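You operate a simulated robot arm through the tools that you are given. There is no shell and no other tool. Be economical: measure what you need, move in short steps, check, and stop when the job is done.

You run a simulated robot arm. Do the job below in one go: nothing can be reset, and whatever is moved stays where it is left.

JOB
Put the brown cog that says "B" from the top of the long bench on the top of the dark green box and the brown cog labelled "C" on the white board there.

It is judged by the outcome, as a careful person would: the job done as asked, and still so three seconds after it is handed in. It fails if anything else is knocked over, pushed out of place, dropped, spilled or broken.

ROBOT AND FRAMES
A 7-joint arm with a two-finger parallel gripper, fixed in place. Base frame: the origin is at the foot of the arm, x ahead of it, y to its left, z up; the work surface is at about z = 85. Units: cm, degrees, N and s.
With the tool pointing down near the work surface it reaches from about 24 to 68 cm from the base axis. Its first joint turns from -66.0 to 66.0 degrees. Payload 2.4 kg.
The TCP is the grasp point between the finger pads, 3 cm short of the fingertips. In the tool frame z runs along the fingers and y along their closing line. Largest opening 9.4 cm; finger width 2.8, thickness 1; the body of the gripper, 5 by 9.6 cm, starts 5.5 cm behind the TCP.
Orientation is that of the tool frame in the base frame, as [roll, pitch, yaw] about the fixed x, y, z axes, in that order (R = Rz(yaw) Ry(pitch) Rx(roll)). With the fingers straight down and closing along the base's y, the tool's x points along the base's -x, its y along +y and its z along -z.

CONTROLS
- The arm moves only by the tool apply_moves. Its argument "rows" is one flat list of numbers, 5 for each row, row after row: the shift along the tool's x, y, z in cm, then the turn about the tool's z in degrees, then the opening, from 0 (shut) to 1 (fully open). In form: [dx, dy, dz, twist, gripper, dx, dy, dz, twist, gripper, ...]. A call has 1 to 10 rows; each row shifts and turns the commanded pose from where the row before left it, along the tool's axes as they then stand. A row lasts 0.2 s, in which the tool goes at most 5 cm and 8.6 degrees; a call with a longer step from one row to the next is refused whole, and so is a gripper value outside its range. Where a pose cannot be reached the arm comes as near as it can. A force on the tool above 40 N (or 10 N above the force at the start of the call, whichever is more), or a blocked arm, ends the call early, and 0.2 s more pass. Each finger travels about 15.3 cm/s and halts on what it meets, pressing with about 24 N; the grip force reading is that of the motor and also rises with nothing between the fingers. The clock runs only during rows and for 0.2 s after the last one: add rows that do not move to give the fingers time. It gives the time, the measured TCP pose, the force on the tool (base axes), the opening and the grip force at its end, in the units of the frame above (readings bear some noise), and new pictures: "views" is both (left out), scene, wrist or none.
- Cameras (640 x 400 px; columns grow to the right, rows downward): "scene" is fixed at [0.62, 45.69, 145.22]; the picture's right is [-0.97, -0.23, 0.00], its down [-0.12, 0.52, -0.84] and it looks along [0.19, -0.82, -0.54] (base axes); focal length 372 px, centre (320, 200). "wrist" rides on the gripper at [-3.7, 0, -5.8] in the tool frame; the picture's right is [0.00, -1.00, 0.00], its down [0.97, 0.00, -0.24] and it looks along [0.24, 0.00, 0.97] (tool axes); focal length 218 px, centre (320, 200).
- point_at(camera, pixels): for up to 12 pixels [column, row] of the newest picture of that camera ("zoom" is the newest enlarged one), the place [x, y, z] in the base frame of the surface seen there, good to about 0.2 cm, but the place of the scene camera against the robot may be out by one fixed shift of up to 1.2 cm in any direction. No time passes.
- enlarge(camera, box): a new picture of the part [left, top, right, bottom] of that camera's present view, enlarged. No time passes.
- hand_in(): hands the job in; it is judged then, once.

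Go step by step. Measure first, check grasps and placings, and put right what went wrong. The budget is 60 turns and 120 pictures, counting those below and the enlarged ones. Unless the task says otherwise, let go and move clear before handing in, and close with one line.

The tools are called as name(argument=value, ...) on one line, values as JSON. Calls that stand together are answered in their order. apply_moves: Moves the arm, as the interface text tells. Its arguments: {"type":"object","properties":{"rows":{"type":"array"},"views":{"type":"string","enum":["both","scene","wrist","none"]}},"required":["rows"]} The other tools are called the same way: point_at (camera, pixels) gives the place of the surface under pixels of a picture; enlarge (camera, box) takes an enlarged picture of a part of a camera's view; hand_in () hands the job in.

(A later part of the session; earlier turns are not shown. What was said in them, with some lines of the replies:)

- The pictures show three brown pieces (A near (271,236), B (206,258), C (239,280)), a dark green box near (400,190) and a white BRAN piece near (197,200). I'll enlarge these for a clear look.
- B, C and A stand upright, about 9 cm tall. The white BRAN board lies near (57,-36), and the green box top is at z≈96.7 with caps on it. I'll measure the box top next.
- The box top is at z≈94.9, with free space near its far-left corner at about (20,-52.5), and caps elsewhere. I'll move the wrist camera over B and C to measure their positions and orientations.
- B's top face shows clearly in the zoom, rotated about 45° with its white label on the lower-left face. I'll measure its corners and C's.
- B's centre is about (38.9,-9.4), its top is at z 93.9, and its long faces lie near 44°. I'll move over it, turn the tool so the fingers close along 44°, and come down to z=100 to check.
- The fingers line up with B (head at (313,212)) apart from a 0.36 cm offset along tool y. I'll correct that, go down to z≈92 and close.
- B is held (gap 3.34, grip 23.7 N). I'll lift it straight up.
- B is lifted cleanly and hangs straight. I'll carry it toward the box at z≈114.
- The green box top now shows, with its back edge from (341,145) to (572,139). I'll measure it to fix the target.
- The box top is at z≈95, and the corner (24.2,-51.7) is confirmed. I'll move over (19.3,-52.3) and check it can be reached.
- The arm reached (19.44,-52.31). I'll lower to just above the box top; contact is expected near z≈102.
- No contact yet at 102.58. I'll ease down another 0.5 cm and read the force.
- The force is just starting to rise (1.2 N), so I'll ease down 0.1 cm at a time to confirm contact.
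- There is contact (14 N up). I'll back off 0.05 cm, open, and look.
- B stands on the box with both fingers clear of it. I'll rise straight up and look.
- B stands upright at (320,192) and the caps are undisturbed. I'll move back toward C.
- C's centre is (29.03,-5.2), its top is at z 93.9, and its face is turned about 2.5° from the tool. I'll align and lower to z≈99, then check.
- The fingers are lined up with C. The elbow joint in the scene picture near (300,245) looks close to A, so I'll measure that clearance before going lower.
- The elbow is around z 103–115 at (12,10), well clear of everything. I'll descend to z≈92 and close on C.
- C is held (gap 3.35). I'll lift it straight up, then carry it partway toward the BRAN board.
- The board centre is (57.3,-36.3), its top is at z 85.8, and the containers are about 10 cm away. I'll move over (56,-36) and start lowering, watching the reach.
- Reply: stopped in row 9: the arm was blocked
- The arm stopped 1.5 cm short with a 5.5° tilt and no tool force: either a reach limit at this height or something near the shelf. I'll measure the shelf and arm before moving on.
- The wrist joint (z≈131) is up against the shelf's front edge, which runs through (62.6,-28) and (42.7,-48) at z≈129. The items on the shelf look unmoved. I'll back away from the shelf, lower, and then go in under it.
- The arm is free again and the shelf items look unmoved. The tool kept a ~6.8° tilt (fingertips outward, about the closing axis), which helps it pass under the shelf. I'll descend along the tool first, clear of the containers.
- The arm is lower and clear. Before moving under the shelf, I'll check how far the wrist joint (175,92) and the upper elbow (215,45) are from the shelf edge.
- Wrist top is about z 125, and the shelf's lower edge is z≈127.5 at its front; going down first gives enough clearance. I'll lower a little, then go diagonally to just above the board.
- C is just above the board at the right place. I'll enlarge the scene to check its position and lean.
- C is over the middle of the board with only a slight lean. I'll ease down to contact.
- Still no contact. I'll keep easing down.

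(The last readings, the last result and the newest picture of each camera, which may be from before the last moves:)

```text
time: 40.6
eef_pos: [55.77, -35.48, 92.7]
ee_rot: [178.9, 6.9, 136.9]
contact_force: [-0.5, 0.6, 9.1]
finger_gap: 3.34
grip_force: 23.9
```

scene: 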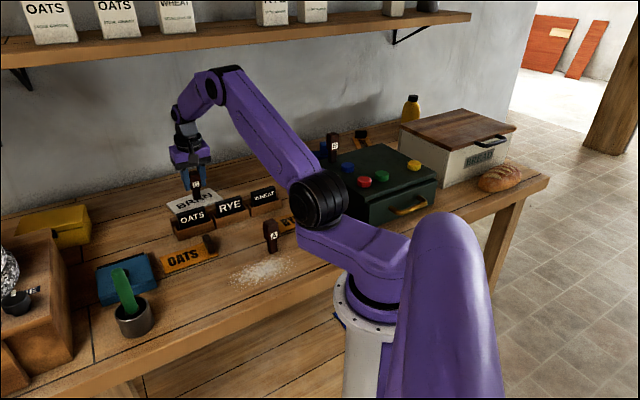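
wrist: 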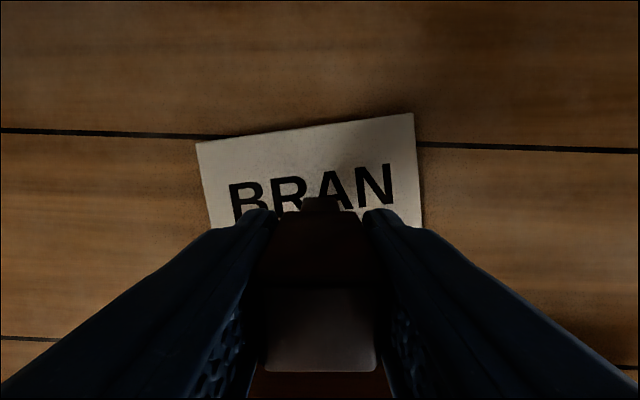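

Contact at 9 N. I'll loosen the grip gradually so C can settle flat between the pads.

apply_moves(rows=[0, 0, 0, 0, 0.33, 0, 0, 0, 0, 0.345], views="none")

```text
time: 41.2
eef_pos: [55.55, -35.5, 92.62]
ee_rot: [178.9, 6.9, 136.9]
contact_force: [1.6, 0.0, 9.8]
finger_gap: 3.35
grip_force: 24.3
```

apply_moves(rows=[0, 0, 0, 0, 0.357, 0, 0, 0, 0, 0.36, 0, 0, 0, 0, 0.36], views="wrist")

```text
time: 42.0
eef_pos: [55.61, -35.51, 92.6]
ee_rot: [178.8, 6.8, 136.9]
contact_force: [0.4, -0.1, -0.4]
finger_gap: 3.43
grip_force: 1.0
```

wrist: 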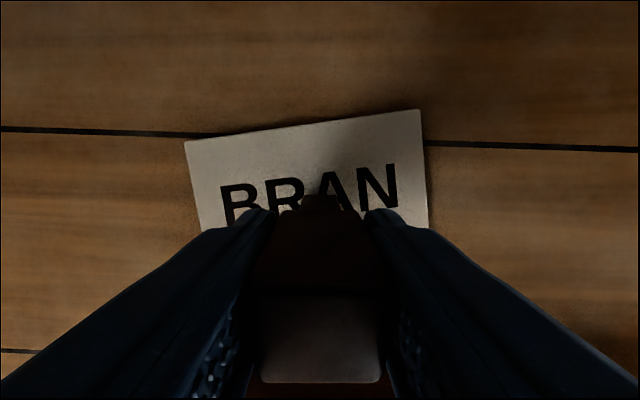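

The grip is off (1.0 N) and C shifted slightly between the pads. I'll check that it stands upright.

apply_moves(rows=[0, 0, 0, 0, 0.4, 0, 0, 0, 0, 0.5, 0, 0, 0, 0, 0.6, 0, 0, 0, 0, 0.6])

enlarge(camera="scene", box=[155, 150, 245, 220])

```text
time: 43.0
eef_pos: [55.6, -35.52, 92.68]
ee_rot: [178.9, 6.8, 136.9]
contact_force: [0.2, 0.3, -1.2]
finger_gap: 5.62
grip_force: 0.0
```

scene: 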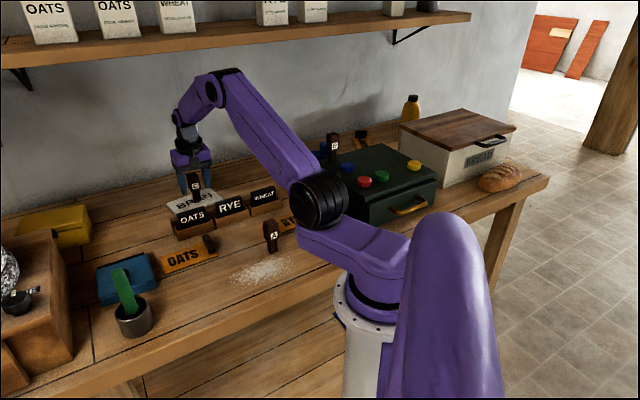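
wrist: 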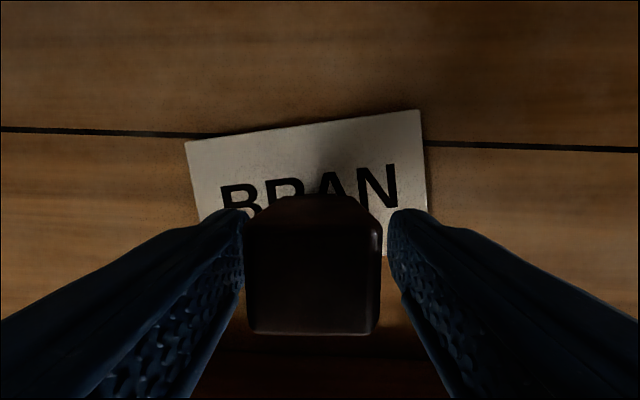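

```text
5.71 times, centred on (200, 185) of scene
```

zoom: 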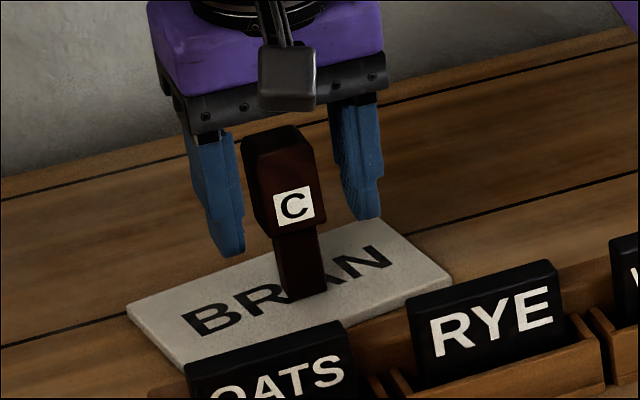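

C stands free of both fingers. I'll wait a moment and confirm it's still before withdrawing.

apply_moves(rows=[0, 0, 0, 0, 0.65, 0, 0, 0, 0, 0.65, 0, 0, 0, 0, 0.65], views="wrist")

enlarge(camera="scene", box=[155, 150, 245, 220])

point_at(camera="wrist", pixels=[[312, 235], [312, 320], [260, 325], [370, 325], [270, 205], [355, 205]])

```text
time: 43.8
eef_pos: [55.64, -35.59, 92.58]
ee_rot: [179.0, 6.8, 136.9]
contact_force: [1.0, 0.2, 0.0]
finger_gap: 6.09
grip_force: 0.0
```

wrist: 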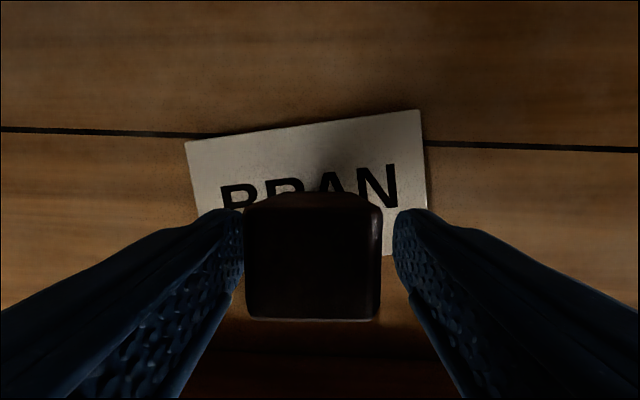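

```text
5.71 times, centred on (200, 185) of scene
```

zoom: 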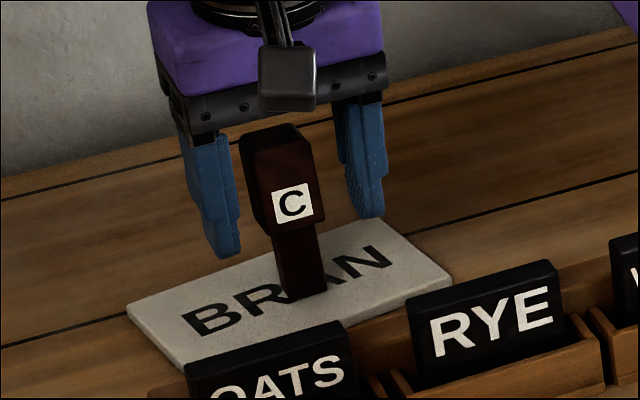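

```text
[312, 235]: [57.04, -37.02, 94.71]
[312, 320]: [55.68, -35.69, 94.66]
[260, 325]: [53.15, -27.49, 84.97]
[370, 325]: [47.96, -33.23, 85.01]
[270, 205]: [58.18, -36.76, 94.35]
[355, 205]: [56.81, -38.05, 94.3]
```

The head moved a little in the picture (lower edge 335→320), and its top now measures level at z 94.7. I'll wait again to make sure it has stopped.

apply_moves(rows=[0, 0, 0, 0, 0.65, 0, 0, 0, 0, 0.65, 0, 0, 0, 0, 0.65, 0, 0, 0, 0, 0.65], views="wrist")

point_at(camera="wrist", pixels=[[312, 225], [312, 310], [255, 300], [370, 300], [270, 225], [360, 225]])

```text
time: 44.8
eef_pos: [55.63, -35.62, 92.57]
ee_rot: [178.9, 6.9, 136.9]
contact_force: [-0.4, -0.1, 0.4]
finger_gap: 6.11
grip_force: 0.0
```

wrist: 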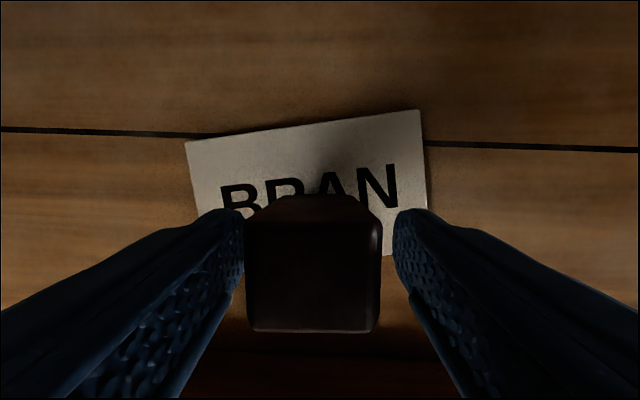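

```text
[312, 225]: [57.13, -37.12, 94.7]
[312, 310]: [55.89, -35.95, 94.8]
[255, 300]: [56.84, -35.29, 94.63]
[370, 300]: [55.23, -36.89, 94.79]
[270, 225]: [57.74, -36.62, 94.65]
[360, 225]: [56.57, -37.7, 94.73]
```

C is settled, with its top level at z 94.7. I'll withdraw slowly up along the tool, then inward away from the shelf.

apply_moves(rows=[0, 0, 0, 0, 0.65, 0, 0, 0, 0, 0.65, 0, 0, -0.8, 0, 0.65, 0, 0, -1.2, 0, 0.65, 0, 0, -1.5, 0, 0.65, 0, 0, -1.5, 0, 0.65, 1, 0, -1.5, 0, 0.65, 1.5, 0, -1.5, 0, 0.65, 1.5, 0, -1.5, 0, 0.65, 0, 0, 0, 0, 0.65])

```text
time: 47.0
eef_pos: [51.77, -32.1, 101.6]
ee_rot: [178.8, 6.8, 136.8]
contact_force: [-0.2, 0.4, 0.4]
finger_gap: 6.12
grip_force: 0.0
```

scene: 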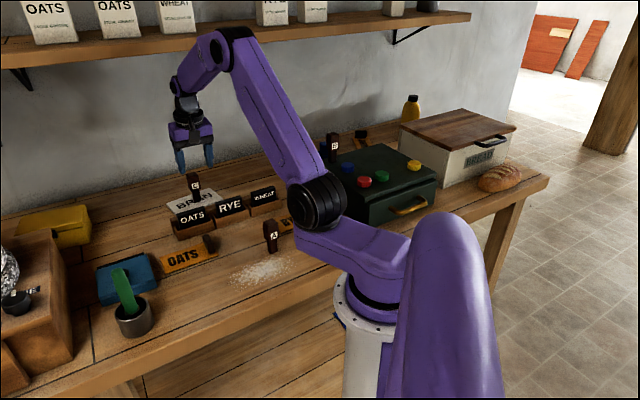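
wrist: 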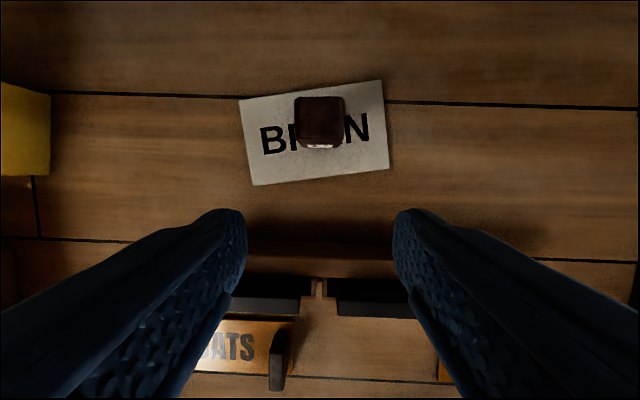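

C stands on the board at (318,120) and the arm is clear. I'll back off further and check both pieces.

apply_moves(rows=[2, 0, -1, 0, 0.65, 2, 0, -1, 0, 0.65, 2, 0, -1, 0, 0.65, 2, 0, -1, 0, 0.65, 0, 0, 0, 0, 0.65])

enlarge(camera="scene", box=[150, 150, 270, 260])

enlarge(camera="scene", box=[290, 110, 450, 230])

```text
time: 48.2
eef_pos: [45.76, -26.35, 104.49]
ee_rot: [178.9, 6.8, 136.8]
contact_force: [0.7, 0.1, -0.1]
finger_gap: 6.12
grip_force: 0.0
```

scene: 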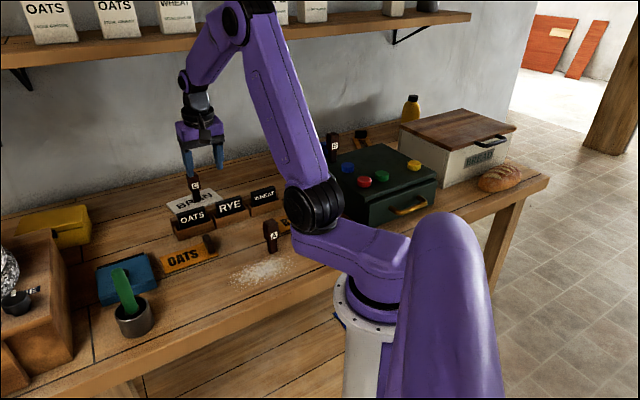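
wrist: 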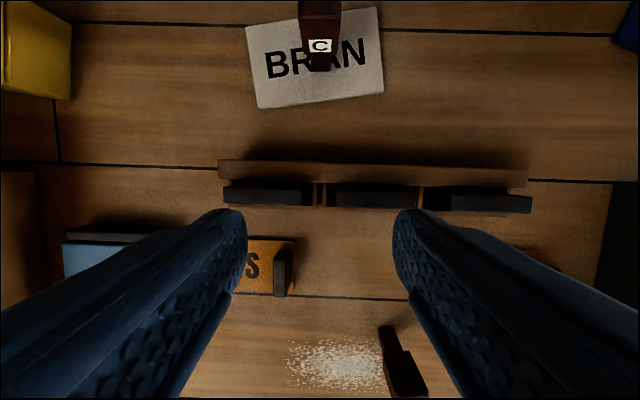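

```text
3.64 times, centred on (210, 205) of scene
```

zoom: 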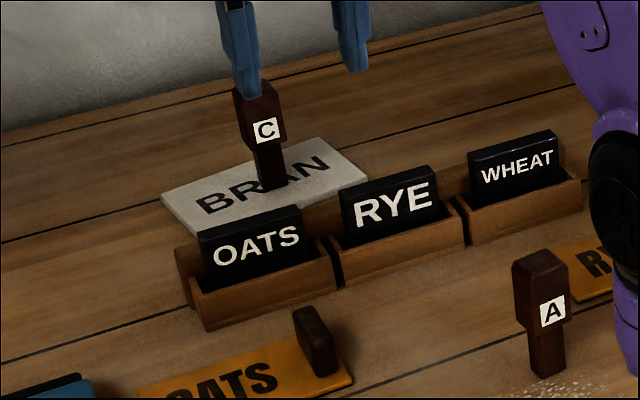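

```text
3.33 times, centred on (370, 170) of scene
```

zoom: 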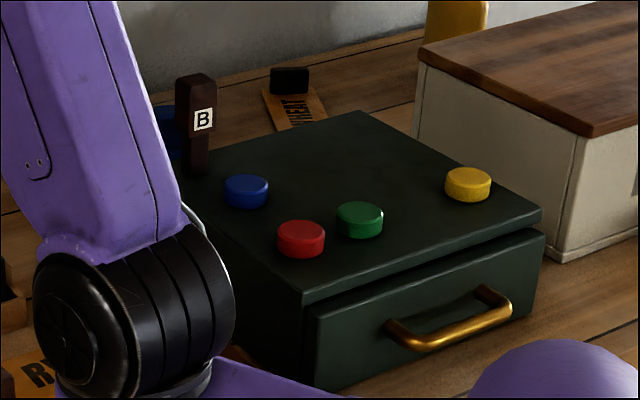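

B stands upright on the green box and C stands upright on the white BRAN board. Nothing else has moved and the arm is clear, so I'm handing in.

hand_in()

```text
The job is handed in.
```

The job is handed in: cog B stands on top of the dark green box and cog C stands on the white BRAN board. On the way to the board the arm's wrist pressed against the shelf edge once; nothing on the shelf appeared to move.
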